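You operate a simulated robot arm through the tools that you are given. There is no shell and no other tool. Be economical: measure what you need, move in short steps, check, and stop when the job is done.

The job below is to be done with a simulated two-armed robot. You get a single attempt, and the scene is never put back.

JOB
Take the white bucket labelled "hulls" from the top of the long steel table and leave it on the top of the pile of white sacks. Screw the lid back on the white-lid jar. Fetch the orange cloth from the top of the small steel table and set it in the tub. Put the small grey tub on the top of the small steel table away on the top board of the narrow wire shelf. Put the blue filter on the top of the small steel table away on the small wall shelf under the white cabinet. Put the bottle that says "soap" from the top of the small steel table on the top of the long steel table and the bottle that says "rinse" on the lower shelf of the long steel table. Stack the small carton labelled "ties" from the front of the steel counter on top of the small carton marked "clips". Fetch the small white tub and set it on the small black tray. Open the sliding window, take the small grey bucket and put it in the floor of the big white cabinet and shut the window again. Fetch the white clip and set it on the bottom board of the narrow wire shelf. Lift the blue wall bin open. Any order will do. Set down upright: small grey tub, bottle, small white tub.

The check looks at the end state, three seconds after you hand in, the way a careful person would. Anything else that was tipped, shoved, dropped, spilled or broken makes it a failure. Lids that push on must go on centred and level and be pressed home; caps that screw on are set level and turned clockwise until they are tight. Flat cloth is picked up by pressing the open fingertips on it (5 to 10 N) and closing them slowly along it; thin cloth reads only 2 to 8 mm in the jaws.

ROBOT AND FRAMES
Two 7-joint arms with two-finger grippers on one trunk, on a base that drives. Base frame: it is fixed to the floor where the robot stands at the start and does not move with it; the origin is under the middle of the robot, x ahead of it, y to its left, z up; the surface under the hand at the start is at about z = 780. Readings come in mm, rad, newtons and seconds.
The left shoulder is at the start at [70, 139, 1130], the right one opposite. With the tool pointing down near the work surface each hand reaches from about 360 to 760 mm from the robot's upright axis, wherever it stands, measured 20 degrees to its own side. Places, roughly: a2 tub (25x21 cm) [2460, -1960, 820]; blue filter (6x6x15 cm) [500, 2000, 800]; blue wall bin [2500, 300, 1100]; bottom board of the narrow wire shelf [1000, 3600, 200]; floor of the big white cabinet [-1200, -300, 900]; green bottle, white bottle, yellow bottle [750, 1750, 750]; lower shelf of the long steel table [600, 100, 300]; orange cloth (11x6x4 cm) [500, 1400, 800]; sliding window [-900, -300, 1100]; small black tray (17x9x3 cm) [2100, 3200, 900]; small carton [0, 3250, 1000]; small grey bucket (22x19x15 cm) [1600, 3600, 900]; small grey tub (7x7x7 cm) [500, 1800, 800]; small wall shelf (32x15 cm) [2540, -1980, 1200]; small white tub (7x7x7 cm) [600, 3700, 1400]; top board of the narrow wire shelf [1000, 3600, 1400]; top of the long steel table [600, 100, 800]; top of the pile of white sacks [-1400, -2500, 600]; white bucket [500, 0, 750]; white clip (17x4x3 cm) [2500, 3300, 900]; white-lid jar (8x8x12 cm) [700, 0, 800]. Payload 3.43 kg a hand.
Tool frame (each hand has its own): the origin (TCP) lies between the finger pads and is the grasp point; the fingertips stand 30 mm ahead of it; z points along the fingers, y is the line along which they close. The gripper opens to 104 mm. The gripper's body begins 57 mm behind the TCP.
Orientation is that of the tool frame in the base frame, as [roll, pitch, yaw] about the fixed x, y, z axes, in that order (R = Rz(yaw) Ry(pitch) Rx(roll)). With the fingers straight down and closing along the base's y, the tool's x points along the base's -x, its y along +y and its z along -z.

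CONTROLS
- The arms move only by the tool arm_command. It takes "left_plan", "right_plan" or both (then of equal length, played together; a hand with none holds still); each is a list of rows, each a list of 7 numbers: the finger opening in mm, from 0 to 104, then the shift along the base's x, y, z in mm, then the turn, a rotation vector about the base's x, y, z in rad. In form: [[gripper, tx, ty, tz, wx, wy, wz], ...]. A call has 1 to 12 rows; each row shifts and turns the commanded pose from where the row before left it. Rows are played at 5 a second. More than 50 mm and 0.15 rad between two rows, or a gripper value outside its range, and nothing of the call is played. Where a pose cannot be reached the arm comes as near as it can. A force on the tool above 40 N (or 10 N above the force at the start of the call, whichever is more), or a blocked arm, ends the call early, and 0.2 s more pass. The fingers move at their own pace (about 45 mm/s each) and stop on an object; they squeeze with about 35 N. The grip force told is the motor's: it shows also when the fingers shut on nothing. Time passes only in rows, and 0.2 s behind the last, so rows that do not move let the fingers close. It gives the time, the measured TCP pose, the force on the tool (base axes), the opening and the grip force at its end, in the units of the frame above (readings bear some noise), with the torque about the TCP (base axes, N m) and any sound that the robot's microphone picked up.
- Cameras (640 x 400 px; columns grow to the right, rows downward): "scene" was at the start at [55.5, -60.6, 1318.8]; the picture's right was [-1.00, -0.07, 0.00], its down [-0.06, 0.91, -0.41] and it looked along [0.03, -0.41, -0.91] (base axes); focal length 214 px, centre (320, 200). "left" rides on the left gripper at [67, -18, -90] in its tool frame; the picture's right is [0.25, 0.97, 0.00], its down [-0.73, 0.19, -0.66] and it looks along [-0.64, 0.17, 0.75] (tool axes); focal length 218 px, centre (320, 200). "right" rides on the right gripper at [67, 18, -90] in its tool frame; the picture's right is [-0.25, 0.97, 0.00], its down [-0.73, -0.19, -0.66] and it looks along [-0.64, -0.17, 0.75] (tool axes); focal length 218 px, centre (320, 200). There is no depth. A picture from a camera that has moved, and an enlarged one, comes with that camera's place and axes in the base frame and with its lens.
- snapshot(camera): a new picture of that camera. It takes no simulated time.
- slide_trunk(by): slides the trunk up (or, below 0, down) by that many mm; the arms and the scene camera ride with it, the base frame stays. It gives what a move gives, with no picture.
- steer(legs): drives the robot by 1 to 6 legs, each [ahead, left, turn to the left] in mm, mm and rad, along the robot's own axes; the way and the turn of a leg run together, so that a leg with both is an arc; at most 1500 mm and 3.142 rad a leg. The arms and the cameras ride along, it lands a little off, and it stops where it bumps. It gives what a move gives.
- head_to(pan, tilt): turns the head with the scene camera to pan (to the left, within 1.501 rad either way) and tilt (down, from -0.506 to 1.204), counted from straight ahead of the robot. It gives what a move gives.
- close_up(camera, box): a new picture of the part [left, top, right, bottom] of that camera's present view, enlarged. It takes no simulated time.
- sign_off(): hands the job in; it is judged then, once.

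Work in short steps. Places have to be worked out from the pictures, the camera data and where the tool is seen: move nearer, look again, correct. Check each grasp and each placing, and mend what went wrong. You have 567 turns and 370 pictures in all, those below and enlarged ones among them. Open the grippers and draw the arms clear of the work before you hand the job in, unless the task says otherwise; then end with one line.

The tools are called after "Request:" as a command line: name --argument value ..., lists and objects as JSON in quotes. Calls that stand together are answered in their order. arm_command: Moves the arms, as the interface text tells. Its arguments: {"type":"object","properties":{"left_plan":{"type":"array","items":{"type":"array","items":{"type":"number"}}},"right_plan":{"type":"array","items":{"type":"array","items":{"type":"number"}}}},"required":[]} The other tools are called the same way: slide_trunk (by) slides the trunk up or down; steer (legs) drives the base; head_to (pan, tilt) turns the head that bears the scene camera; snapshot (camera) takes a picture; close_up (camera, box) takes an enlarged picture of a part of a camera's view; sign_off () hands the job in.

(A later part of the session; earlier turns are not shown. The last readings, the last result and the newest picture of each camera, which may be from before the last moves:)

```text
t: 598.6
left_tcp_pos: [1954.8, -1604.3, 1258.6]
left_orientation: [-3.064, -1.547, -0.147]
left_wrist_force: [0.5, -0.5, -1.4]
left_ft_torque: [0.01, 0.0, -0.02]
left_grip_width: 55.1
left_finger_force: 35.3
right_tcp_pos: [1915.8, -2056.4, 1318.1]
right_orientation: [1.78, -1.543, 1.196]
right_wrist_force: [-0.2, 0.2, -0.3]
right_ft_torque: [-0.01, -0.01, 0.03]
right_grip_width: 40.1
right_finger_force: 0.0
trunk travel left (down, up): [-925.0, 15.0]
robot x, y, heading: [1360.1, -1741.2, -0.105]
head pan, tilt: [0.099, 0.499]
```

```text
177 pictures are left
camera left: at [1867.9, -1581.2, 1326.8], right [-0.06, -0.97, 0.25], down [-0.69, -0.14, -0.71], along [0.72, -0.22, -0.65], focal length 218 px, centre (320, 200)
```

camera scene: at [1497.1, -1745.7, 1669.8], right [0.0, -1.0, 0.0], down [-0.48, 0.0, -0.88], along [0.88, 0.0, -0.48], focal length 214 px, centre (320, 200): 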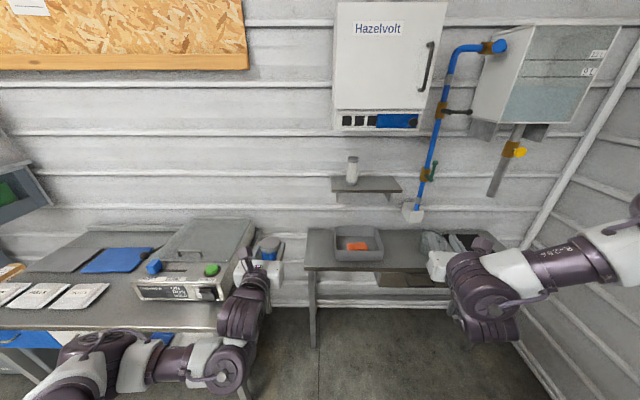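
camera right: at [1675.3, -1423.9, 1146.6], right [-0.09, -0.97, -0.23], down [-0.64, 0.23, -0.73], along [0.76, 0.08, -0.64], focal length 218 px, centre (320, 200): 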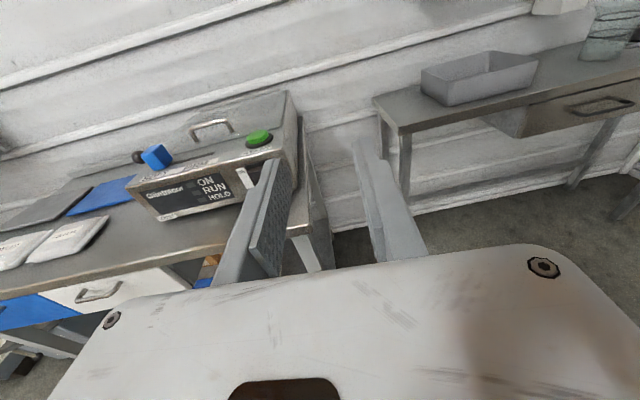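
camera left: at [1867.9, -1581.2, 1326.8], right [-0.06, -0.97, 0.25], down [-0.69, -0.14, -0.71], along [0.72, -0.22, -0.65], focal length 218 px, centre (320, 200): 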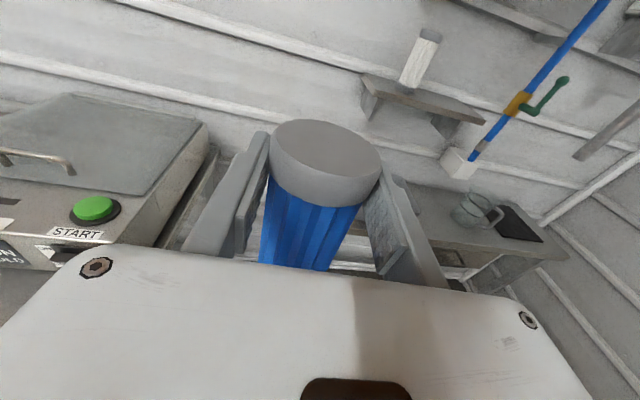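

Request:
arm_command --left_plan '[[20, -15, 10, 15, 0, 0, 0], [20, -15, 10, 15, 0, 0, 0], [20, -10, 10, 15, 0, 0, 0], [20, -10, 10, 15, 0, 0, 0], [20, 0, 0, 0, 0, 0, 0]]'

Request:
slide_trunk --by 14

Request:
close_up --camera "scene" --box '[300, 140, 440, 230]'

```text
t: 599.9
left_tcp_pos: [1926.2, -1545.4, 1308.0]
left_orientation: [-3.118, -1.546, -0.102]
left_wrist_force: [0.3, 0.2, -1.7]
left_ft_torque: [0.02, 0.01, 0.04]
left_grip_width: 55.4
left_finger_force: 35.3
left hand out of reach, approached as far as the arm can: row 1, 2, 3, 4
right_tcp_pos: [1915.3, -2055.8, 1318.2]
right_orientation: [1.779, -1.543, 1.197]
right_wrist_force: [0.1, 0.3, -0.7]
right_ft_torque: [0.01, 0.02, 0.0]
right_grip_width: 39.8
right_finger_force: 0.0
trunk travel left (down, up): [-925.0, 15.0]
robot x, y, heading: [1354.1, -1738.6, -0.101]
head pan, tilt: [0.099, 0.499]
```

```text
t: 600.5
left_tcp_pos: [1926.2, -1546.2, 1323.4]
left_orientation: [-3.117, -1.548, -0.1]
left_wrist_force: [-0.6, -0.4, -1.1]
left_ft_torque: [-0.02, 0.03, 0.02]
left_grip_width: 55.3
left_finger_force: 35.2
right_tcp_pos: [1915.5, -2055.4, 1332.6]
right_orientation: [1.763, -1.543, 1.211]
right_wrist_force: [1.5, 0.3, -0.1]
right_ft_torque: [-0.02, -0.01, 0.01]
right_grip_width: 40.0
right_finger_force: 0.0
trunk travel left (down, up): [-939.0, 1.0]
robot x, y, heading: [1354.2, -1735.4, -0.098]
head pan, tilt: [0.099, 0.499]
```

```text
4.44 times, centred on (370, 185) of scene
camera zoom: at [1496.3, -1745.5, 1684.0], right [0.0, -1.0, 0.0], down [-0.48, 0.0, -0.88], along [0.88, 0.0, -0.48], focal length 953 px, centre (98, 267)
```

zoom: 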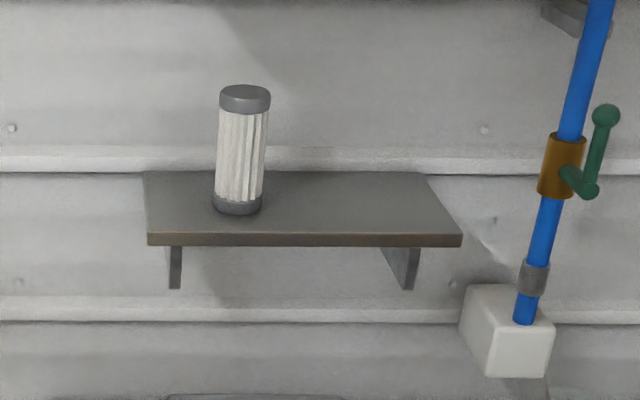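

Shelf: front x≈2430, top z≈1207, y −1800…−2142. Turn to heading −0.45 and drive to a standoff before the shelf.

Request:
steer --legs '[[0, 0, -0.35], [430, -8, 0]]'

Request:
head_to --pan 0 --tilt 0.5

Request:
snapshot --camera "scene"

Request:
snapshot --camera "left"

```text
t: 604.3
left_tcp_pos: [2351.4, -1958.4, 1323.9]
left_orientation: [-3.12, -1.547, -0.452]
left_wrist_force: [-0.1, 0.4, -1.4]
left_ft_torque: [0.02, 0.06, -0.01]
left_grip_width: 55.2
left_finger_force: 35.0
right_tcp_pos: [2162.5, -2431.0, 1333.8]
right_orientation: [1.722, -1.542, 0.9]
right_wrist_force: [-0.3, 0.5, 0.6]
right_ft_torque: [0.0, 0.03, 0.0]
right_grip_width: 40.1
right_finger_force: 0.1
trunk travel left (down, up): [-939.0, 1.0]
robot x, y, heading: [1749.7, -1941.7, -0.46]
head pan, tilt: [0.099, 0.499]
```

```text
t: 604.9
left_tcp_pos: [2352.4, -1958.8, 1322.9]
left_orientation: [-3.119, -1.548, -0.451]
left_wrist_force: [-0.1, -0.2, -0.7]
left_ft_torque: [0.02, 0.02, -0.02]
left_grip_width: 55.5
left_finger_force: 34.7
right_tcp_pos: [2163.9, -2433.1, 1333.4]
right_orientation: [1.759, -1.542, 0.864]
right_wrist_force: [-0.6, -0.6, 0.1]
right_ft_torque: [-0.01, 0.03, -0.01]
right_grip_width: 39.9
right_finger_force: 0.1
trunk travel left (down, up): [-939.0, 1.0]
robot x, y, heading: [1745.4, -1943.9, -0.454]
head pan, tilt: [0.0, 0.499]
```

```text
175 pictures are left
camera scene: at [1875.7, -2004.6, 1684.0], right [-0.44, -0.9, 0.0], down [-0.43, 0.21, -0.88], along [0.79, -0.39, -0.48], focal length 214 px, centre (320, 200)
```

scene: 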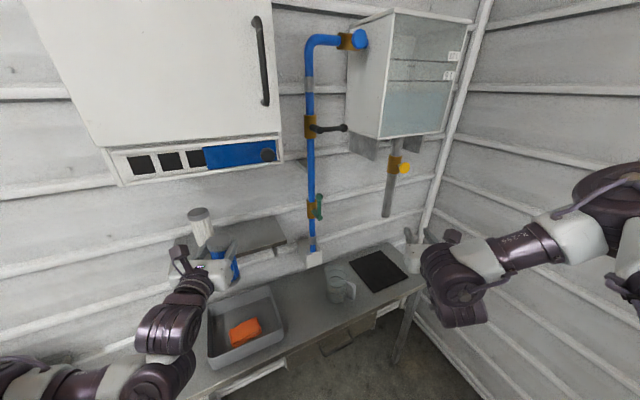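

```text
174 pictures are left
camera left: at [2278.9, -1905.7, 1391.7], right [-0.4, -0.88, 0.25], down [-0.69, 0.11, -0.71], along [0.6, -0.46, -0.65], focal length 218 px, centre (320, 200)
```

left: 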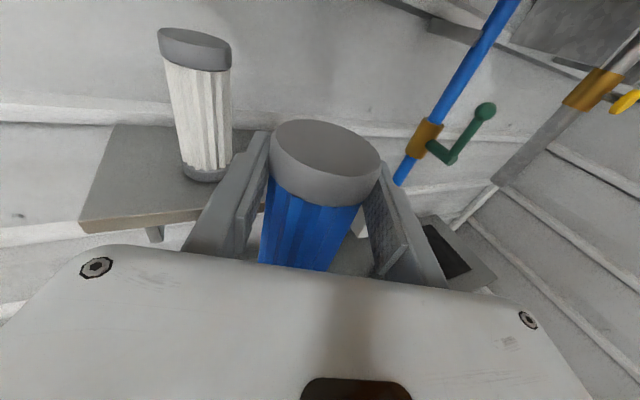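

Advance 100 mm and check clearance over the shelf edge.

Request:
steer --legs '[[70, 0, 0]]'

Request:
close_up --camera "scene" --box '[150, 180, 310, 300]'

```text
t: 605.9
left_tcp_pos: [2406.1, -1983.5, 1327.7]
left_orientation: [-3.139, -1.554, -0.431]
left_wrist_force: [-0.7, -0.6, -1.5]
left_ft_torque: [0.01, 0.02, 0.02]
left_grip_width: 55.2
left_finger_force: 34.5
right_tcp_pos: [2218.6, -2458.6, 1337.3]
right_orientation: [1.498, -1.543, 1.126]
right_wrist_force: [0.3, -0.2, 0.2]
right_ft_torque: [0.03, 0.03, -0.03]
right_grip_width: 39.9
right_finger_force: 0.1
trunk travel left (down, up): [-939.0, 1.0]
robot x, y, heading: [1811.9, -1972.9, -0.458]
head pan, tilt: [0.0, 0.499]
```

```text
3.33 times, centred on (230, 240) of scene
camera zoom: at [1927.6, -2029.1, 1685.2], right [-0.44, -0.9, 0.0], down [-0.42, 0.21, -0.88], along [0.79, -0.39, -0.47], focal length 715 px, centre (620, 67)
```

zoom: 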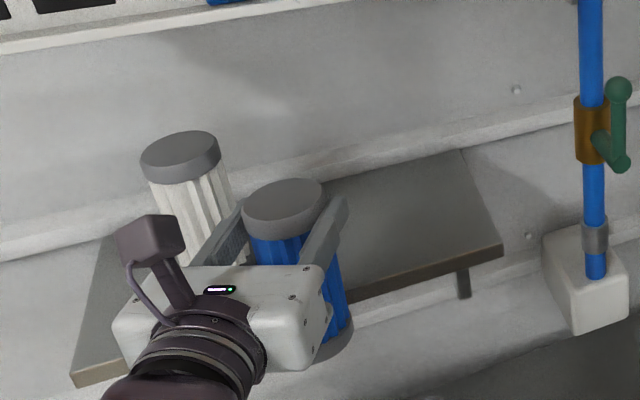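

The filter's bottom is at ≈1200, too low for the shelf. Raise the arm ~30 mm.

Request:
arm_command --left_plan '[[20, -6, 2, 12, 0, 0, 0], [20, -6, 2, 12, 0, 0, 0], [20, -6, 2, 12, 0, 0, 0], [20, 0, 0, 0, 0, 0, 0]]'

Request:
close_up --camera "scene" --box '[150, 180, 310, 300]'

```text
t: 606.9
left_tcp_pos: [2415.0, -1975.8, 1354.1]
left_orientation: [-3.134, -1.545, -0.439]
left_wrist_force: [0.5, 0.9, -1.7]
left_ft_torque: [0.01, 0.04, -0.02]
left_grip_width: 55.4
left_finger_force: 34.4
left hand out of reach, approached as far as the arm can: row 1, 2, 3
right_tcp_pos: [2230.0, -2463.2, 1332.3]
right_orientation: [1.837, -1.545, 0.788]
right_wrist_force: [-0.2, 0.0, 0.2]
right_ft_torque: [-0.02, -0.02, 0.01]
right_grip_width: 40.2
right_finger_force: 0.0
trunk travel left (down, up): [-939.0, 1.0]
robot x, y, heading: [1810.3, -1971.0, -0.452]
head pan, tilt: [0.0, 0.499]
```

```text
3.33 times, centred on (230, 240) of scene
camera zoom: at [1940.9, -2036.5, 1683.6], right [-0.44, -0.9, 0.0], down [-0.43, 0.21, -0.88], along [0.79, -0.38, -0.48], focal length 715 px, centre (620, 67)
```

zoom: 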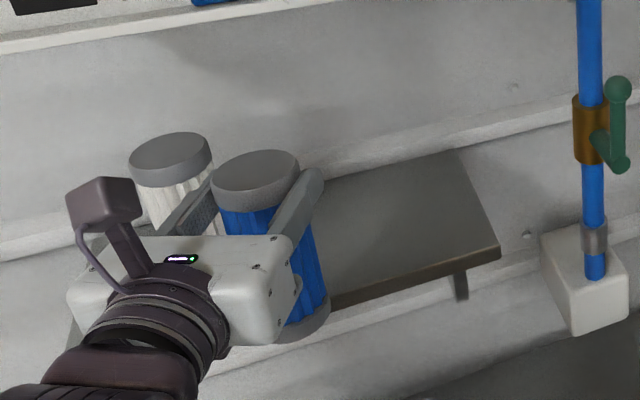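

Now bottom ≈1224, clear. Advance 95 mm with a slight shift right.

Request:
steer --legs '[[92, -12, 0]]'

Request:
close_up --camera "scene" --box '[150, 160, 310, 280]'

Request:
snapshot --camera "left"

```text
t: 608.0
left_tcp_pos: [2481.4, -2018.0, 1357.9]
left_orientation: [3.076, -1.553, -0.363]
left_wrist_force: [-1.6, 0.2, -1.6]
left_ft_torque: [-0.03, 0.0, -0.01]
left_grip_width: 55.1
left_finger_force: 35.1
right_tcp_pos: [2297.8, -2506.3, 1337.3]
right_orientation: [1.544, -1.543, 1.082]
right_wrist_force: [-0.1, -0.1, 0.1]
right_ft_torque: [0.03, 0.02, -0.03]
right_grip_width: 40.0
right_finger_force: 0.1
trunk travel left (down, up): [-939.0, 1.0]
robot x, y, heading: [1888.3, -2020.7, -0.449]
head pan, tilt: [0.0, 0.499]
```

```text
3.33 times, centred on (230, 220) of scene
camera zoom: at [2005.8, -2078.8, 1685.0], right [-0.44, -0.9, 0.0], down [-0.43, 0.21, -0.88], along [0.79, -0.38, -0.47], focal length 715 px, centre (620, 133)
```

zoom: 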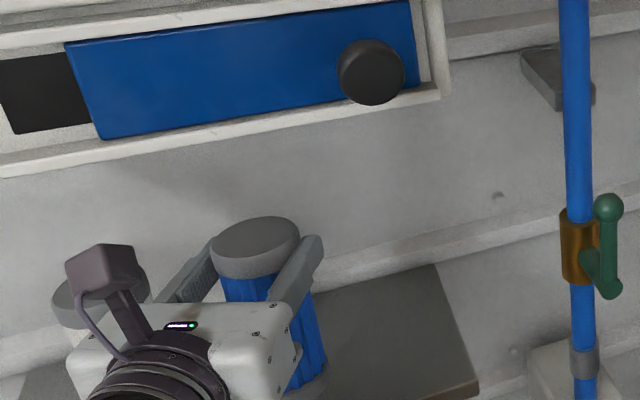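

```text
170 pictures are left
camera left: at [2409.0, -1965.5, 1425.6], right [-0.4, -0.88, 0.25], down [-0.69, 0.1, -0.72], along [0.61, -0.46, -0.65], focal length 218 px, centre (320, 200)
```

left: 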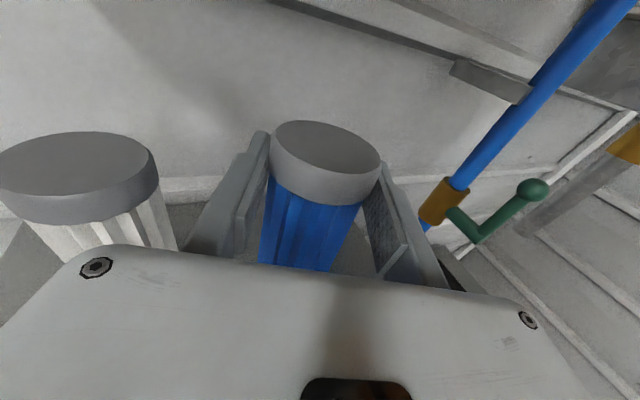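

Advance 20 mm more, then lower in small rows.

Request:
steer --legs '[[20, -5, 0]]'

Request:
slide_trunk --by -14

Request:
arm_command --left_plan '[[20, 0, 0, -2, 0, 0, 0], [20, 0, 0, -2, 0, 0, 0], [20, 0, 0, -2, 0, 0, 0], [20, 0, 0, 0, 0, 0, 0]]'

```text
t: 608.8
left_tcp_pos: [2501.3, -2032.3, 1355.8]
left_orientation: [3.079, -1.55, -0.366]
left_wrist_force: [-0.3, 1.9, -1.6]
left_ft_torque: [0.01, 0.04, 0.0]
left_grip_width: 55.4
left_finger_force: 34.9
right_tcp_pos: [2315.9, -2521.4, 1336.2]
right_orientation: [1.641, -1.543, 0.986]
right_wrist_force: [-0.7, 0.8, -0.1]
right_ft_torque: [0.0, 0.0, -0.01]
right_grip_width: 39.9
right_finger_force: 0.0
trunk travel left (down, up): [-939.0, 1.0]
robot x, y, heading: [1900.9, -2037.0, -0.446]
head pan, tilt: [0.0, 0.499]
```

```text
t: 609.5
left_tcp_pos: [2504.1, -2035.0, 1341.5]
left_orientation: [3.113, -1.548, -0.399]
left_wrist_force: [0.2, -0.3, -1.6]
left_ft_torque: [0.0, 0.0, 0.0]
left_grip_width: 55.0
left_finger_force: 35.0
right_tcp_pos: [2318.8, -2523.2, 1320.4]
right_orientation: [1.726, -1.544, 0.901]
right_wrist_force: [-0.2, 0.3, -0.3]
right_ft_torque: [0.0, 0.01, -0.02]
right_grip_width: 40.1
right_finger_force: 0.1
trunk travel left (down, up): [-925.0, 15.0]
robot x, y, heading: [1899.0, -2037.9, -0.45]
head pan, tilt: [0.0, 0.499]
```

```text
t: 610.5
left_tcp_pos: [2505.0, -2035.5, 1334.6]
left_orientation: [3.133, -1.546, -0.419]
left_wrist_force: [-0.1, 0.1, -1.8]
left_ft_torque: [0.03, 0.02, 0.0]
left_grip_width: 55.3
left_finger_force: 34.5
right_tcp_pos: [2320.7, -2524.6, 1319.8]
right_orientation: [1.784, -1.543, 0.844]
right_wrist_force: [-0.1, 0.1, 0.8]
right_ft_torque: [-0.02, 0.0, 0.0]
right_grip_width: 39.8
right_finger_force: 0.1
trunk travel left (down, up): [-925.0, 15.0]
robot x, y, heading: [1900.5, -2036.2, -0.449]
head pan, tilt: [0.0, 0.499]
```

Continue lowering 2–3 mm per row until contact.

Request:
arm_command --left_plan '[[20, 0, 0, -3, 0, 0, 0], [20, 0, 0, -3, 0, 0, 0], [20, 0, 0, -3, 0, 0, 0], [20, 0, 0, 0, 0, 0, 0]]'

Request:
arm_command --left_plan '[[20, 0, 0, -3, 0, 0, 0], [20, 0, 0, -3, 0, 0, 0], [20, 0, 0, 0, 0, 0, 0]]'

```text
t: 611.5
left_tcp_pos: [2504.3, -2036.6, 1323.9]
left_orientation: [-3.133, -1.55, -0.437]
left_wrist_force: [-0.5, -0.8, -1.1]
left_ft_torque: [-0.02, -0.02, 0.01]
left_grip_width: 55.2
left_finger_force: 35.1
right_tcp_pos: [2319.8, -2523.5, 1319.6]
right_orientation: [1.768, -1.543, 0.86]
right_wrist_force: [-0.2, 0.7, -0.1]
right_ft_torque: [0.04, 0.0, 0.0]
right_grip_width: 40.0
right_finger_force: 0.0
trunk travel left (down, up): [-925.0, 15.0]
robot x, y, heading: [1902.5, -2033.2, -0.454]
head pan, tilt: [0.0, 0.499]
```

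```text
t: 612.3
left_tcp_pos: [2502.3, -2035.8, 1323.4]
left_orientation: [3.067, -1.557, -0.354]
left_wrist_force: [2.2, 1.7, 22.4]
left_ft_torque: [-0.17, -1.06, 0.06]
left_grip_width: 55.5
left_finger_force: 34.7
right_tcp_pos: [2316.6, -2523.7, 1320.9]
right_orientation: [1.702, -1.544, 0.926]
right_wrist_force: [0.1, 0.3, 0.3]
right_ft_torque: [0.0, 0.02, -0.01]
right_grip_width: 40.0
right_finger_force: 0.0
trunk travel left (down, up): [-925.0, 15.0]
robot x, y, heading: [1903.4, -2037.3, -0.449]
head pan, tilt: [0.0, 0.499]
```

Contact. Relax and release.

Request:
arm_command --left_plan '[[20, 0, 0, 3, 0, 0, 0], [60, 0, 0, 0, 0, 0, 0], [75, 0, 0, 0, 0, 0, 0], [85, 0, 0, 0, 0, 0, 0], [85, 0, 0, 0, 0, 0, 0]]'

Request:
snapshot --camera "left"

```text
t: 613.5
left_tcp_pos: [2505.3, -2036.1, 1320.8]
left_orientation: [3.133, -1.546, -0.419]
left_wrist_force: [-0.7, 0.4, -0.7]
left_ft_torque: [0.02, 0.01, -0.04]
left_grip_width: 85.1
left_finger_force: 0.1
right_tcp_pos: [2320.3, -2524.3, 1318.9]
right_orientation: [1.776, -1.542, 0.85]
right_wrist_force: [-0.9, 0.2, -0.2]
right_ft_torque: [-0.02, -0.01, -0.03]
right_grip_width: 40.1
right_finger_force: 0.0
trunk travel left (down, up): [-925.0, 15.0]
robot x, y, heading: [1904.4, -2037.1, -0.448]
head pan, tilt: [0.0, 0.499]
```

```text
169 pictures are left
camera left: at [2431.5, -1983.8, 1390.0], right [-0.4, -0.88, 0.25], down [-0.69, 0.11, -0.71], along [0.6, -0.46, -0.65], focal length 218 px, centre (320, 200)
```

left: 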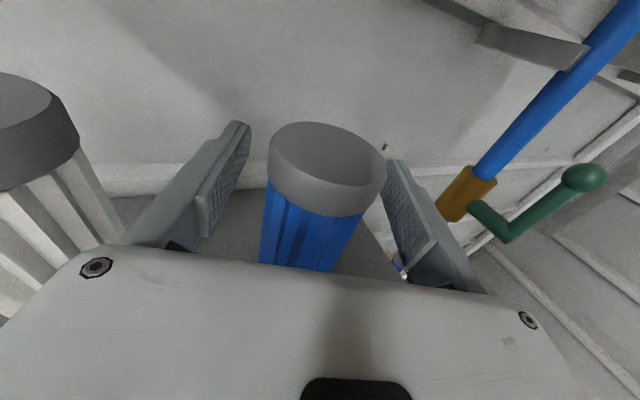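

Filter stands on the shelf. Back straight out and verify.

Request:
steer --legs '[[-300, 0, 0]]'

Request:
snapshot --camera "scene"

```text
t: 615.5
left_tcp_pos: [2244.9, -1910.1, 1320.0]
left_orientation: [-3.14, -1.544, -0.428]
left_wrist_force: [0.5, 0.7, -0.3]
left_ft_torque: [0.03, 0.0, -0.01]
left_grip_width: 85.0
left_finger_force: 0.1
right_tcp_pos: [2062.7, -2398.1, 1316.9]
right_orientation: [1.834, -1.544, 0.795]
right_wrist_force: [0.5, 0.2, 0.4]
right_ft_torque: [0.01, -0.01, 0.04]
right_grip_width: 40.1
right_finger_force: 0.1
trunk travel left (down, up): [-925.0, 15.0]
robot x, y, heading: [1640.5, -1908.4, -0.445]
head pan, tilt: [0.0, 0.499]
```

```text
168 pictures are left
camera scene: at [1772.0, -1973.0, 1669.6], right [-0.43, -0.9, 0.0], down [-0.43, 0.21, -0.88], along [0.79, -0.38, -0.48], focal length 214 px, centre (320, 200)
```

scene: 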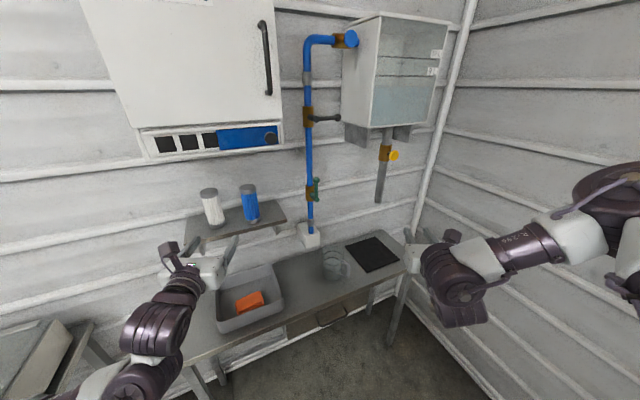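

Filter and cloth done. Next the blue wall bin: drive along the aisle to y≈300.

Request:
steer --legs '[[-364, 277, 0], [0, 0, 0.445], [0, 900, 0], [0, 850, 0]]'

Request:
head_to --pan 0 --tilt 0.45

Request:
snapshot --camera "scene"

```text
t: 628.0
left_tcp_pos: [2046.4, 493.1, 1322.5]
left_orientation: [-3.105, -1.547, -0.067]
left_wrist_force: [0.6, 0.1, 0.2]
left_ft_torque: [-0.01, 0.02, 0.03]
left_grip_width: 84.8
left_finger_force: 0.1
right_tcp_pos: [2066.4, -27.0, 1318.8]
right_orientation: [1.772, -1.544, 1.253]
right_wrist_force: [0.3, 0.4, -0.4]
right_ft_torque: [-0.03, 0.0, -0.01]
right_grip_width: 40.0
right_finger_force: 0.1
trunk travel left (down, up): [-925.0, 15.0]
robot x, y, heading: [1489.0, 258.2, -0.048]
head pan, tilt: [0.0, 0.499]
```

```text
t: 628.6
left_tcp_pos: [2047.8, 494.0, 1321.8]
left_orientation: [-3.135, -1.548, -0.04]
left_wrist_force: [0.0, -0.3, -0.2]
left_ft_torque: [-0.03, 0.02, -0.03]
left_grip_width: 85.2
left_finger_force: 0.1
right_tcp_pos: [2066.4, -26.5, 1319.7]
right_orientation: [1.76, -1.543, 1.265]
right_wrist_force: [0.0, 0.1, 0.0]
right_ft_torque: [-0.03, 0.03, 0.0]
right_grip_width: 39.8
right_finger_force: 0.1
trunk travel left (down, up): [-925.0, 15.0]
robot x, y, heading: [1490.7, 259.5, -0.049]
head pan, tilt: [0.0, 0.45]
```

```text
167 pictures are left
camera scene: at [1634.4, 252.7, 1674.4], right [-0.05, -1.0, 0.0], down [-0.43, 0.02, -0.9], along [0.9, -0.05, -0.44], focal length 214 px, centre (320, 200)
```

scene: 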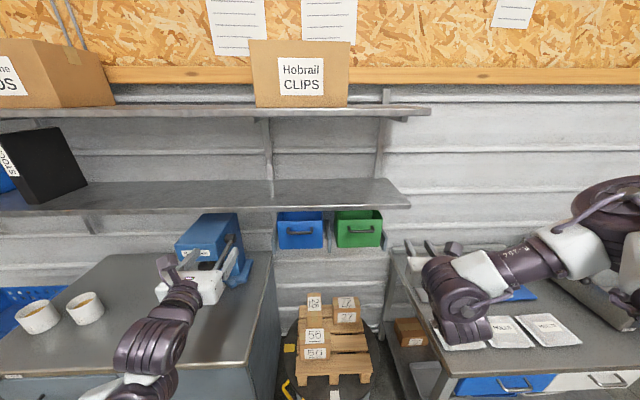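

Request:
close_up --camera "scene" --box '[250, 170, 410, 270]'

```text
4.00 times, centred on (330, 220) of scene
camera zoom: at [1634.4, 252.7, 1674.4], right [-0.05, -1.0, 0.0], down [-0.43, 0.02, -0.9], along [0.9, -0.05, -0.44], focal length 858 px, centre (280, 120)
```

zoom: 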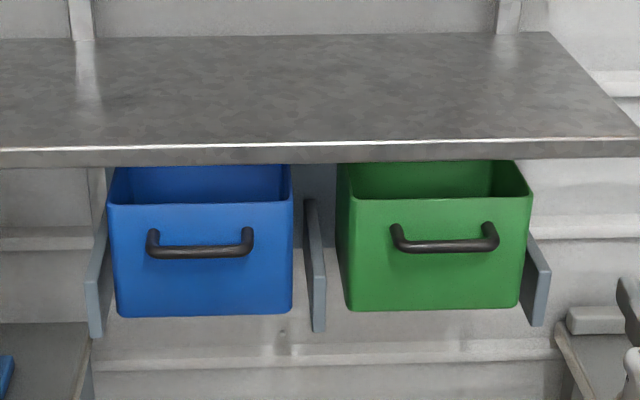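

The bin's handle is at about (2370, 295, 1170), a horizontal bar. Roll the left hand 90° so its fingers close vertically, move it inward, and tuck the right hand outward.

Request:
arm_command --left_plan '[[60, 0, -12, 0, -0.143, 0, 0], [60, 0, -12, 0, -0.143, 0, 0], [60, 0, -12, 0, -0.143, 0, 0], [60, 0, -12, 0, -0.143, 0, 0], [60, 0, -12, 0, -0.143, 0, 0], [60, 0, -12, 0, -0.143, 0, 0], [60, 0, -12, 0, -0.143, 0, 0], [60, 0, -12, 0, -0.143, 0, 0], [60, 0, -12, 0, -0.143, 0, 0], [60, 0, -12, 0, -0.143, 0, 0], [60, 0, -12, 0, -0.143, 0, 0]]' --right_plan '[[40, -10, -14, 0, 0, 0, 0], [40, -10, -14, 0, 0, 0, 0], [40, -10, -14, 0, 0, 0, 0], [40, -10, -14, 0, 0, 0, 0], [40, -10, -14, 0, 0, 0, 0], [40, -10, -14, 0, 0, 0, 0], [40, -10, -14, 0, 0, 0, 0], [40, -10, -14, 0, 0, 0, 0], [40, -10, -14, 0, 0, 0, 0], [40, 0, 0, 0, 0, 0, 0], [40, 0, 0, 0, 0, 0, 0]]'

Request:
snapshot --camera "left"

```text
t: 631.0
left_tcp_pos: [2049.1, 368.7, 1322.6]
left_orientation: [1.535, -0.022, 1.556]
left_wrist_force: [0.5, -0.5, 0.2]
left_ft_torque: [-0.01, 0.0, 0.0]
left_grip_width: 59.9
left_finger_force: 0.1
right_tcp_pos: [1976.6, -152.6, 1318.2]
right_orientation: [1.762, -1.542, 1.262]
right_wrist_force: [0.2, 0.5, 0.6]
right_ft_torque: [0.0, -0.02, 0.0]
right_grip_width: 40.1
right_finger_force: 0.0
trunk travel left (down, up): [-925.0, 15.0]
robot x, y, heading: [1492.5, 258.5, -0.052]
head pan, tilt: [0.0, 0.45]
```

```text
165 pictures are left
camera left: at [1960.1, 437.7, 1301.7], right [-0.03, 0.23, 0.97], down [-0.67, -0.72, 0.15], along [0.74, -0.65, 0.18], focal length 218 px, centre (320, 200)
```

left: 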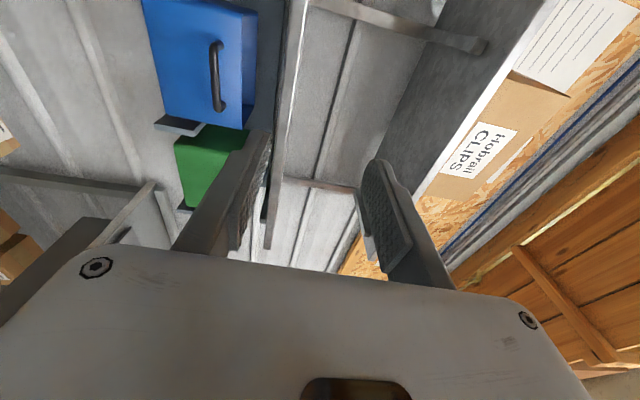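

Lower the trunk 150 mm, straighten heading, strafe right 70 mm, then look.

Request:
slide_trunk --by -150

Request:
steer --legs '[[120, -100, 0.05]]'

Request:
snapshot --camera "left"

Request:
snapshot --camera "scene"

```text
t: 632.8
left_tcp_pos: [2047.6, 367.1, 1170.3]
left_orientation: [1.539, -0.023, 1.553]
left_wrist_force: [0.6, 0.1, 0.1]
left_ft_torque: [0.02, -0.01, 0.0]
left_grip_width: 60.1
left_finger_force: 0.0
right_tcp_pos: [1975.5, -151.6, 1167.9]
right_orientation: [1.76, -1.543, 1.264]
right_wrist_force: [-0.7, -0.2, -0.6]
right_ft_torque: [-0.02, 0.0, -0.01]
right_grip_width: 39.7
right_finger_force: 0.0
trunk travel left (down, up): [-775.0, 165.0]
robot x, y, heading: [1485.6, 261.2, -0.05]
head pan, tilt: [0.0, 0.45]
```

```text
t: 634.2
left_tcp_pos: [2158.1, 294.7, 1169.2]
left_orientation: [1.539, -0.021, 1.603]
left_wrist_force: [-0.8, -0.1, -0.4]
left_ft_torque: [0.0, 0.01, -0.01]
left_grip_width: 60.0
left_finger_force: 0.0
right_tcp_pos: [2114.1, -229.0, 1169.3]
right_orientation: [1.705, -1.543, 1.371]
right_wrist_force: [0.8, 1.1, 0.3]
right_ft_torque: [-0.03, 0.02, 0.02]
right_grip_width: 40.2
right_finger_force: 0.1
trunk travel left (down, up): [-775.0, 165.0]
robot x, y, heading: [1608.1, 158.3, -0.004]
head pan, tilt: [0.0, 0.45]
```

```text
164 pictures are left
camera left: at [2066.6, 359.1, 1150.2], right [-0.04, 0.23, 0.97], down [-0.64, -0.75, 0.16], along [0.77, -0.62, 0.18], focal length 218 px, centre (320, 200)
```

left: 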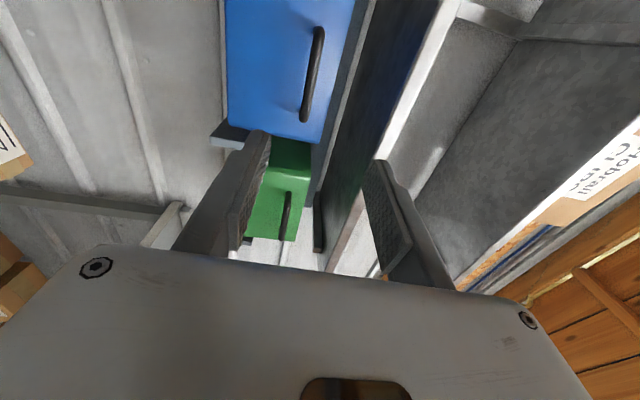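

```text
163 pictures are left
camera scene: at [1751.0, 159.8, 1524.7], right [0.0, -1.0, 0.0], down [-0.43, 0.0, -0.9], along [0.9, 0.0, -0.43], focal length 214 px, centre (320, 200)
```

scene: 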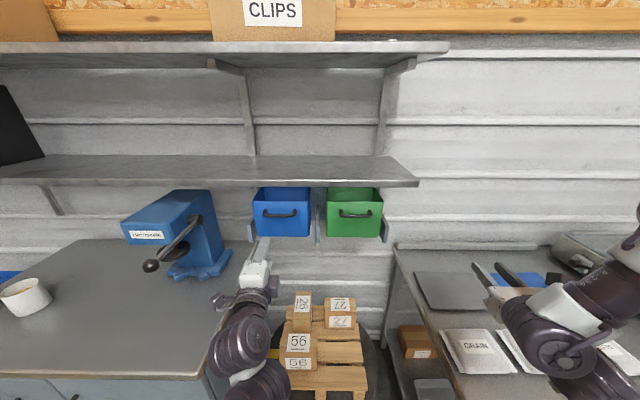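

Handle bar spans y 252–351, z≈1169, in line with the left hand. Advance 180 mm.

Request:
steer --legs '[[180, 3, 0.004]]'

Request:
snapshot --camera "left"

Request:
close_up --camera "scene" --box '[200, 160, 400, 290]'

```text
t: 635.6
left_tcp_pos: [2329.2, 298.0, 1169.3]
left_orientation: [1.54, -0.025, 1.605]
left_wrist_force: [0.3, 0.1, 0.7]
left_ft_torque: [0.0, -0.01, -0.04]
left_grip_width: 59.9
left_finger_force: 0.0
right_tcp_pos: [2287.4, -224.0, 1169.0]
right_orientation: [1.712, -1.543, 1.364]
right_wrist_force: [0.8, -0.4, -0.1]
right_ft_torque: [0.02, 0.02, 0.02]
right_grip_width: 40.1
right_finger_force: 0.1
trunk travel left (down, up): [-775.0, 165.0]
robot x, y, heading: [1783.6, 164.5, 0.006]
head pan, tilt: [0.0, 0.45]
```

```text
162 pictures are left
camera left: at [2237.9, 363.0, 1150.5], right [-0.04, 0.23, 0.97], down [-0.64, -0.76, 0.15], along [0.77, -0.61, 0.17], focal length 218 px, centre (320, 200)
```

left: 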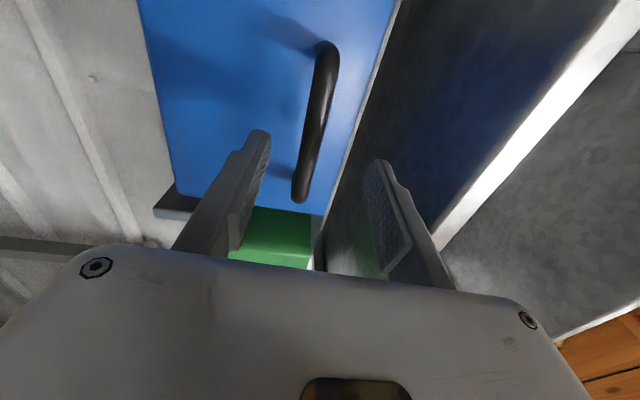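

```text
3.08 times, centred on (300, 225) of scene
camera zoom: at [1922.8, 161.8, 1524.7], right [0.0, -1.0, 0.0], down [-0.43, 0.0, -0.9], along [0.9, 0.0, -0.43], focal length 660 px, centre (382, 123)
```

zoom: 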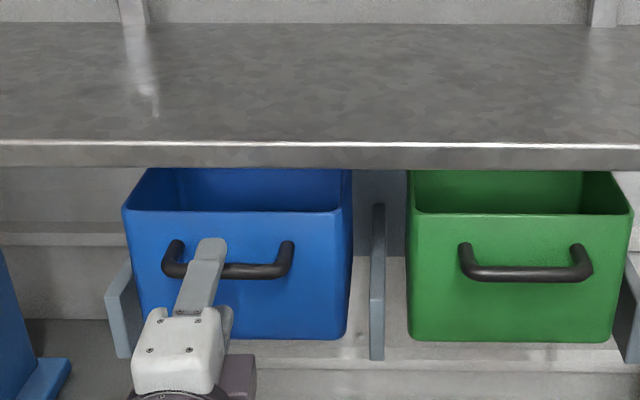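

Bar at x≈2382, z≈1164. Advance 38 mm, close on the bar.

Request:
steer --legs '[[38, 0, -0.006]]'

Request:
arm_command --left_plan '[[60, 0, 0, -4, 0, 0, 0], [40, 0, 0, 0, 0, 0, 0], [20, 0, 0, 0, 0, 0, 0], [0, 0, 0, 0, 0, 0, 0], [0, 0, 0, 0, 0, 0, 0], [0, 0, 0, 0, 0, 0, 0]]'

Request:
snapshot --camera "left"

```text
t: 636.7
left_tcp_pos: [2374.5, 295.5, 1166.1]
left_orientation: [1.55, -0.025, 1.598]
left_wrist_force: [-0.3, -0.5, -0.4]
left_ft_torque: [-0.02, -0.03, 0.0]
left_grip_width: 60.1
left_finger_force: 0.2
right_tcp_pos: [2328.6, -228.2, 1165.9]
right_orientation: [1.859, -1.541, 1.216]
right_wrist_force: [0.9, 0.0, -0.5]
right_ft_torque: [-0.01, -0.01, 0.01]
right_grip_width: 40.1
right_finger_force: 0.0
trunk travel left (down, up): [-775.0, 165.0]
robot x, y, heading: [1823.1, 160.0, -0.005]
head pan, tilt: [0.0, 0.45]
stopped in leg 1: the force on the tool passed its limit at 85 N (the readings are from after the stop); the commanded pose is now the measured one
```

```text
t: 638.1
left_tcp_pos: [2370.9, 295.1, 1165.0]
left_orientation: [1.543, -0.021, 1.601]
left_wrist_force: [1.4, -0.3, 4.0]
left_ft_torque: [-1.0, -0.06, -0.1]
left_grip_width: 13.7
left_finger_force: 45.4
right_tcp_pos: [2325.4, -227.8, 1169.0]
right_orientation: [1.753, -1.541, 1.319]
right_wrist_force: [-1.3, -0.4, -0.2]
right_ft_torque: [0.03, -0.02, -0.03]
right_grip_width: 39.8
right_finger_force: 0.0
trunk travel left (down, up): [-775.0, 165.0]
robot x, y, heading: [1824.6, 163.2, -0.005]
head pan, tilt: [0.0, 0.45]
```

```text
160 pictures are left
camera left: at [2279.8, 360.7, 1145.7], right [-0.03, 0.23, 0.97], down [-0.64, -0.75, 0.16], along [0.77, -0.62, 0.17], focal length 218 px, centre (320, 200)
```

left: 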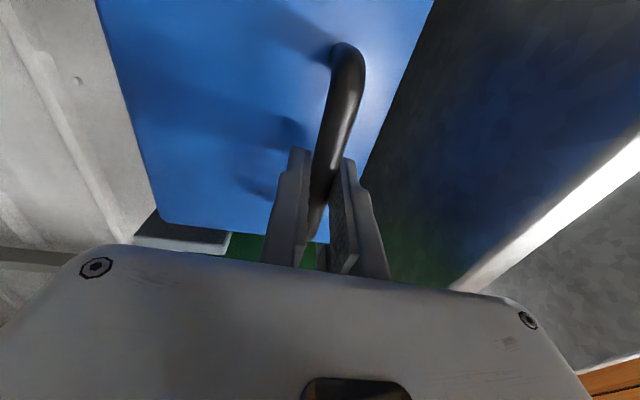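

Bar gripped. Try lifting gently.

Request:
arm_command --left_plan '[[0, 0, 0, 4, 0, 0, 0], [0, 0, 0, 4, 0, 0, 0], [0, 0, 0, 4, 0, 0, 0], [0, 0, 0, 0, 0, 0, 0]]'

Request:
close_up --camera "scene" --box '[200, 160, 400, 290]'

```text
t: 639.1
left_tcp_pos: [2369.4, 296.1, 1164.0]
left_orientation: [1.564, -0.076, 1.596]
left_wrist_force: [-1.2, -20.8, -1.1]
left_ft_torque: [-1.05, 0.17, -0.89]
left_grip_width: 15.0
left_finger_force: 44.6
right_tcp_pos: [2326.3, -232.9, 1167.4]
right_orientation: [1.801, -1.547, 1.271]
right_wrist_force: [-0.8, 0.9, -0.6]
right_ft_torque: [0.0, -0.02, -0.01]
right_grip_width: 40.0
right_finger_force: 0.0
trunk travel left (down, up): [-775.0, 165.0]
robot x, y, heading: [1827.2, 162.1, -0.007]
head pan, tilt: [0.0, 0.45]
```

```text
3.08 times, centred on (300, 225) of scene
camera zoom: at [1965.0, 154.7, 1524.3], right [-0.01, -1.0, 0.0], down [-0.44, 0.01, -0.9], along [0.9, 0.0, -0.44], focal length 660 px, centre (382, 123)
```

zoom: 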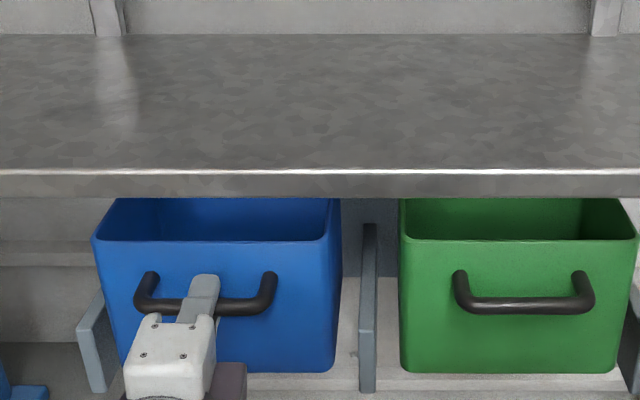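

Vertical is stiff. Undo and test pulling outward instead.

Request:
arm_command --left_plan '[[0, 0, 0, -4, 0, 0, 0], [0, 0, 0, -4, 0, 0, 0], [0, -4, 0, 0, 0, 0, 0], [0, -4, 0, 0, 0, 0, 0], [0, -4, 0, 0, 0, 0, 0], [0, 0, 0, 0, 0, 0, 0]]'

Request:
close_up --camera "scene" --box '[200, 160, 400, 290]'

```text
t: 639.8
left_tcp_pos: [2372.1, 296.0, 1165.5]
left_orientation: [1.554, -0.065, 1.593]
left_wrist_force: [-7.0, -19.0, -3.9]
left_ft_torque: [-1.07, 0.07, 0.35]
left_grip_width: 14.9
left_finger_force: 44.6
right_tcp_pos: [2323.7, -232.6, 1168.8]
right_orientation: [1.748, -1.546, 1.319]
right_wrist_force: [0.1, 0.5, -0.8]
right_ft_torque: [0.02, 0.01, -0.02]
right_grip_width: 40.0
right_finger_force: 0.0
trunk travel left (down, up): [-775.0, 165.0]
robot x, y, heading: [1822.1, 161.0, -0.01]
head pan, tilt: [0.0, 0.45]
stopped in row 3 (left hand): the force on the tool passed its limit at 44 N (the readings are from after the stop); the commanded pose is now the measured one
```

```text
3.08 times, centred on (300, 225) of scene
camera zoom: at [1963.2, 156.8, 1524.8], right [-0.01, -1.0, 0.0], down [-0.43, 0.01, -0.9], along [0.9, 0.0, -0.43], focal length 660 px, centre (382, 123)
```

zoom: 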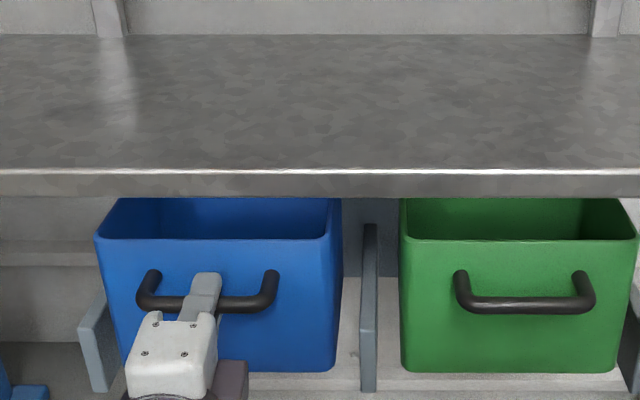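

Arm didn't actually move up. Use the trunk to lift 10 mm and read forces.

Request:
slide_trunk --by 8

Request:
close_up --camera "scene" --box '[200, 160, 400, 290]'

```text
t: 640.3
left_tcp_pos: [2370.9, 296.1, 1164.9]
left_orientation: [1.569, -0.061, 1.591]
left_wrist_force: [-6.2, -10.4, -1.7]
left_ft_torque: [-1.08, 0.08, -0.24]
left_grip_width: 14.6
left_finger_force: 45.5
right_tcp_pos: [2323.7, -231.8, 1173.2]
right_orientation: [1.741, -1.545, 1.33]
right_wrist_force: [1.0, -0.2, -0.3]
right_ft_torque: [-0.01, 0.01, -0.02]
right_grip_width: 40.0
right_finger_force: 0.0
trunk travel left (down, up): [-781.0, 159.0]
robot x, y, heading: [1819.2, 161.7, -0.001]
head pan, tilt: [0.0, 0.45]
stopped: the force on the tool passed its limit at 48 N (the readings are from after the stop); the commanded pose is now the measured one
```

```text
3.08 times, centred on (300, 225) of scene
camera zoom: at [1962.9, 157.7, 1530.4], right [-0.01, -1.0, 0.0], down [-0.43, 0.0, -0.9], along [0.9, -0.01, -0.43], focal length 660 px, centre (382, 123)
```

zoom: 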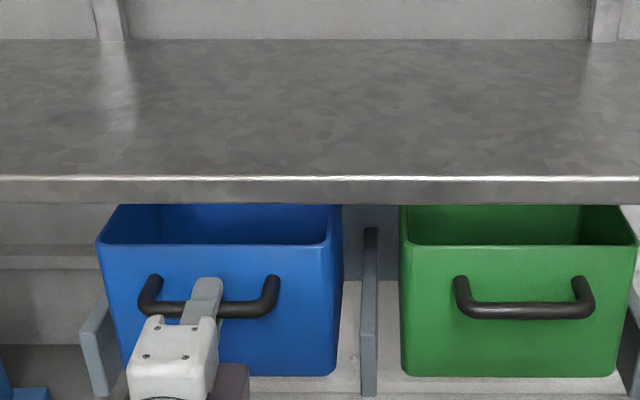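

Fingertips still press on the bin face. Pull back slowly with small rows.

Request:
arm_command --left_plan '[[0, -2, -1, 0, 0, 0, 0], [0, -2, -1, 0, 0, 0, 0], [0, -2, -1, 0, 0, 0, 0], [0, -2, -1, 0, 0, 0, 0]]'

Request:
arm_command --left_plan '[[0, -2, 0, 0, 0, 0, 0], [0, -2, 0, 0, 0, 0, 0], [0, -2, 0, 0, 0, 0, 0], [0, -2, 0, 0, 0, 0, 0]]'

```text
t: 641.3
left_tcp_pos: [2371.3, 295.5, 1164.7]
left_orientation: [1.564, -0.114, 1.599]
left_wrist_force: [12.2, -32.2, -11.2]
left_ft_torque: [-1.05, -0.05, 0.06]
left_grip_width: 15.8
left_finger_force: 44.9
right_tcp_pos: [2328.9, -236.5, 1169.9]
right_orientation: [1.988, -1.546, 1.083]
right_wrist_force: [0.3, 0.2, 0.4]
right_ft_torque: [-0.01, 0.01, 0.04]
right_grip_width: 40.1
right_finger_force: 0.1
trunk travel left (down, up): [-781.0, 159.0]
robot x, y, heading: [1819.7, 161.7, -0.004]
head pan, tilt: [0.0, 0.45]
```

```text
t: 642.3
left_tcp_pos: [2362.7, 302.4, 1162.3]
left_orientation: [1.566, -0.148, 1.601]
left_wrist_force: [13.9, -35.9, -14.8]
left_ft_torque: [-1.08, 0.07, -0.33]
left_grip_width: 16.8
left_finger_force: 45.0
right_tcp_pos: [2329.9, -237.7, 1169.1]
right_orientation: [2.029, -1.547, 1.042]
right_wrist_force: [0.2, -0.4, -0.3]
right_ft_torque: [0.02, -0.01, 0.0]
right_grip_width: 40.1
right_finger_force: 0.0
trunk travel left (down, up): [-781.0, 159.0]
robot x, y, heading: [1822.6, 162.2, -0.009]
head pan, tilt: [0.0, 0.45]
```

Request:
head_to --pan 0.3 --tilt 0.8

Request:
snapshot --camera "scene"

```text
t: 643.1
left_tcp_pos: [2362.5, 303.5, 1161.9]
left_orientation: [1.568, -0.148, 1.6]
left_wrist_force: [12.4, -34.5, -11.2]
left_ft_torque: [-1.05, -0.04, -0.49]
left_grip_width: 16.6
left_finger_force: 44.7
right_tcp_pos: [2327.3, -237.7, 1168.6]
right_orientation: [1.998, -1.546, 1.071]
right_wrist_force: [-0.7, -0.2, 0.1]
right_ft_torque: [-0.04, 0.0, 0.02]
right_grip_width: 39.9
right_finger_force: 0.0
trunk travel left (down, up): [-781.0, 159.0]
robot x, y, heading: [1824.7, 163.9, -0.008]
head pan, tilt: [0.3, 0.799]
```

```text
156 pictures are left
camera scene: at [1955.4, 175.0, 1499.1], right [0.29, -0.96, -0.01], down [-0.69, -0.2, -0.7], along [0.67, 0.21, -0.72], focal length 214 px, centre (320, 200)
```

scene: 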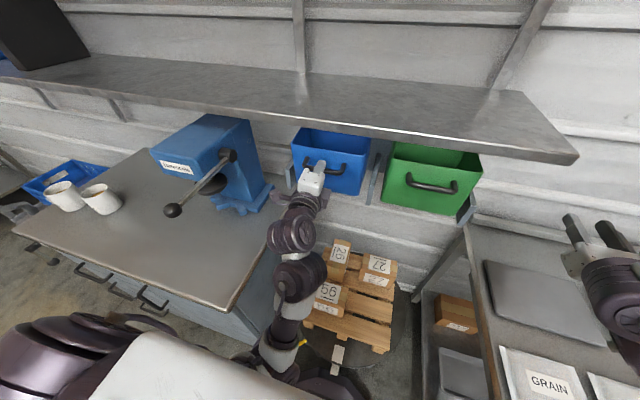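

Release the bar and back off 60 mm to reset the arm's strain.

Request:
arm_command --left_plan '[[30, 0, 0, 0, 0, 0, 0], [50, 0, 0, 0, 0, 0, 0], [50, 0, 0, 0, 0, 0, 0]]'

Request:
steer --legs '[[-60, 0, 0]]'

Request:
snapshot --camera "left"

```text
t: 643.9
left_tcp_pos: [2357.2, 313.1, 1163.0]
left_orientation: [1.562, -0.136, 1.609]
left_wrist_force: [0.3, -0.7, 0.3]
left_ft_torque: [0.02, -0.01, -0.03]
left_grip_width: 49.9
left_finger_force: 0.0
right_tcp_pos: [2324.3, -228.4, 1175.5]
right_orientation: [1.739, -1.541, 1.333]
right_wrist_force: [0.6, -0.1, -1.1]
right_ft_torque: [-0.05, 0.0, -0.04]
right_grip_width: 39.9
right_finger_force: 0.1
trunk travel left (down, up): [-781.0, 159.0]
robot x, y, heading: [1819.4, 164.6, -0.002]
head pan, tilt: [0.3, 0.799]
```

```text
t: 644.9
left_tcp_pos: [2300.7, 311.2, 1157.6]
left_orientation: [1.57, -0.14, 1.605]
left_wrist_force: [0.2, -0.7, 0.4]
left_ft_torque: [0.01, 0.0, 0.0]
left_grip_width: 50.2
left_finger_force: 0.0
right_tcp_pos: [2270.6, -229.3, 1171.5]
right_orientation: [1.888, -1.54, 1.184]
right_wrist_force: [-0.1, -0.1, 0.4]
right_ft_torque: [-0.01, -0.03, -0.01]
right_grip_width: 39.9
right_finger_force: 0.1
trunk travel left (down, up): [-781.0, 159.0]
robot x, y, heading: [1759.4, 163.4, -0.004]
head pan, tilt: [0.3, 0.799]
```

```text
155 pictures are left
camera left: at [2209.7, 377.2, 1149.2], right [-0.01, 0.12, 0.99], down [-0.63, -0.77, 0.09], along [0.78, -0.63, 0.08], focal length 218 px, centre (320, 200)
```

left: 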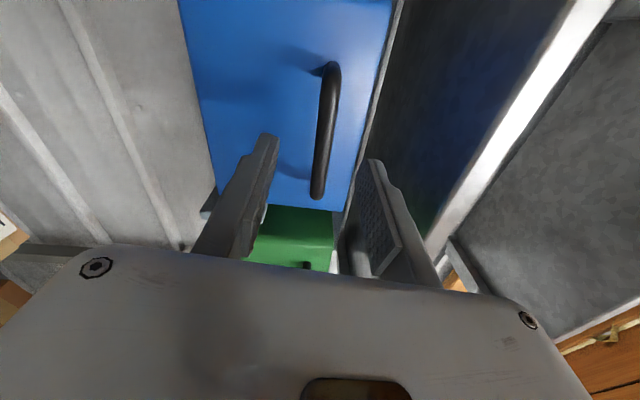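

Evidence suggests the bin tips outward about its bottom edge (TCP went −8.6 x, −2.6 z). Level the hand, re-approach gently and regrip.

Request:
arm_command --left_plan '[[50, 0, -5, 2, -0.06, 0, 0], [50, 0, -5, 2, -0.058, 0, 0], [50, 0, 0, 0, 0, 0, 0]]'

Request:
steer --legs '[[55, 0, 0]]'

Request:
arm_command --left_plan '[[50, 3, 0, 0, 0, 0, 0], [50, 3, 0, 0, 0, 0, 0], [50, 0, 0, 0, 0, 0, 0]]'

Request:
snapshot --camera "left"

```text
t: 645.7
left_tcp_pos: [2295.9, 314.8, 1160.9]
left_orientation: [1.564, -0.092, 1.615]
left_wrist_force: [-0.2, 0.1, -0.5]
left_ft_torque: [0.01, 0.02, 0.02]
left_grip_width: 50.0
left_finger_force: 0.0
right_tcp_pos: [2264.2, -228.3, 1174.3]
right_orientation: [1.715, -1.542, 1.355]
right_wrist_force: [-1.1, -0.5, 0.6]
right_ft_torque: [-0.01, 0.01, 0.02]
right_grip_width: 40.0
right_finger_force: 0.0
trunk travel left (down, up): [-781.0, 159.0]
robot x, y, heading: [1762.1, 160.8, -0.007]
head pan, tilt: [0.3, 0.799]
```

```text
t: 646.6
left_tcp_pos: [2346.4, 313.8, 1162.7]
left_orientation: [1.562, -0.092, 1.613]
left_wrist_force: [-2.1, -0.2, 0.9]
left_ft_torque: [-0.04, 0.05, 0.03]
left_grip_width: 49.7
left_finger_force: 0.1
right_tcp_pos: [2314.4, -230.3, 1176.1]
right_orientation: [1.624, -1.543, 1.445]
right_wrist_force: [0.3, 0.1, -1.0]
right_ft_torque: [-0.02, 0.04, 0.02]
right_grip_width: 40.1
right_finger_force: 0.0
trunk travel left (down, up): [-781.0, 159.0]
robot x, y, heading: [1816.8, 161.8, -0.006]
head pan, tilt: [0.3, 0.799]
```

```text
t: 647.4
left_tcp_pos: [2359.1, 315.0, 1157.2]
left_orientation: [1.569, -0.1, 1.613]
left_wrist_force: [-0.4, -0.1, -0.4]
left_ft_torque: [0.01, 0.05, -0.03]
left_grip_width: 50.2
left_finger_force: 0.1
right_tcp_pos: [2321.1, -230.2, 1173.2]
right_orientation: [1.813, -1.545, 1.257]
right_wrist_force: [0.8, 0.2, 0.2]
right_ft_torque: [0.01, 0.03, 0.01]
right_grip_width: 40.0
right_finger_force: 0.0
trunk travel left (down, up): [-781.0, 159.0]
robot x, y, heading: [1815.8, 162.6, -0.009]
head pan, tilt: [0.3, 0.799]
```

```text
154 pictures are left
camera left: at [2266.3, 379.1, 1145.8], right [-0.01, 0.16, 0.99], down [-0.63, -0.77, 0.12], along [0.78, -0.62, 0.1], focal length 218 px, centre (320, 200)
```

left: 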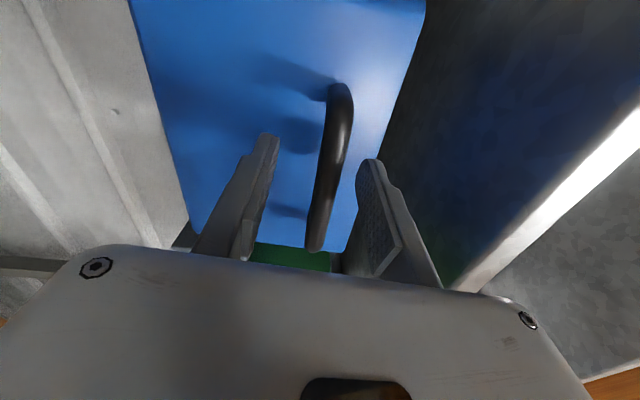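

Bar is between the fingers. Close and pull outward-down slowly.

Request:
arm_command --left_plan '[[25, 0, 0, 0, 0, 0, 0], [0, 0, 0, 0, 0, 0, 0], [0, 0, 0, 0, 0, 0, 0], [0, 0, 0, 0, 0, 0, 0]]'

Request:
arm_command --left_plan '[[0, -3, 0, -0.5, 0, 0, 0], [0, -3, 0, -0.5, 0, 0, 0], [0, -3, 0, -0.5, 0, 0, 0], [0, -3, 0, -1, 0, 0, 0]]'

```text
t: 648.4
left_tcp_pos: [2356.6, 314.1, 1161.1]
left_orientation: [1.563, -0.098, 1.614]
left_wrist_force: [-2.5, -0.2, 7.2]
left_ft_torque: [-0.91, -0.1, -0.21]
left_grip_width: 15.1
left_finger_force: 44.9
right_tcp_pos: [2317.1, -230.5, 1174.4]
right_orientation: [1.729, -1.543, 1.34]
right_wrist_force: [0.4, 0.1, -0.3]
right_ft_torque: [0.02, 0.0, 0.01]
right_grip_width: 39.8
right_finger_force: 0.0
trunk travel left (down, up): [-781.0, 159.0]
robot x, y, heading: [1818.8, 158.5, -0.008]
head pan, tilt: [0.3, 0.799]
```

```text
t: 649.4
left_tcp_pos: [2353.0, 314.2, 1157.5]
left_orientation: [1.559, -0.142, 1.615]
left_wrist_force: [16.2, -21.5, -14.2]
left_ft_torque: [-0.96, 0.04, -0.32]
left_grip_width: 16.5
left_finger_force: 45.1
right_tcp_pos: [2324.1, -234.3, 1169.3]
right_orientation: [1.981, -1.544, 1.09]
right_wrist_force: [0.6, 0.5, -1.0]
right_ft_torque: [0.0, 0.0, -0.03]
right_grip_width: 40.0
right_finger_force: 0.1
trunk travel left (down, up): [-781.0, 159.0]
robot x, y, heading: [1815.9, 162.9, -0.008]
head pan, tilt: [0.3, 0.799]
```

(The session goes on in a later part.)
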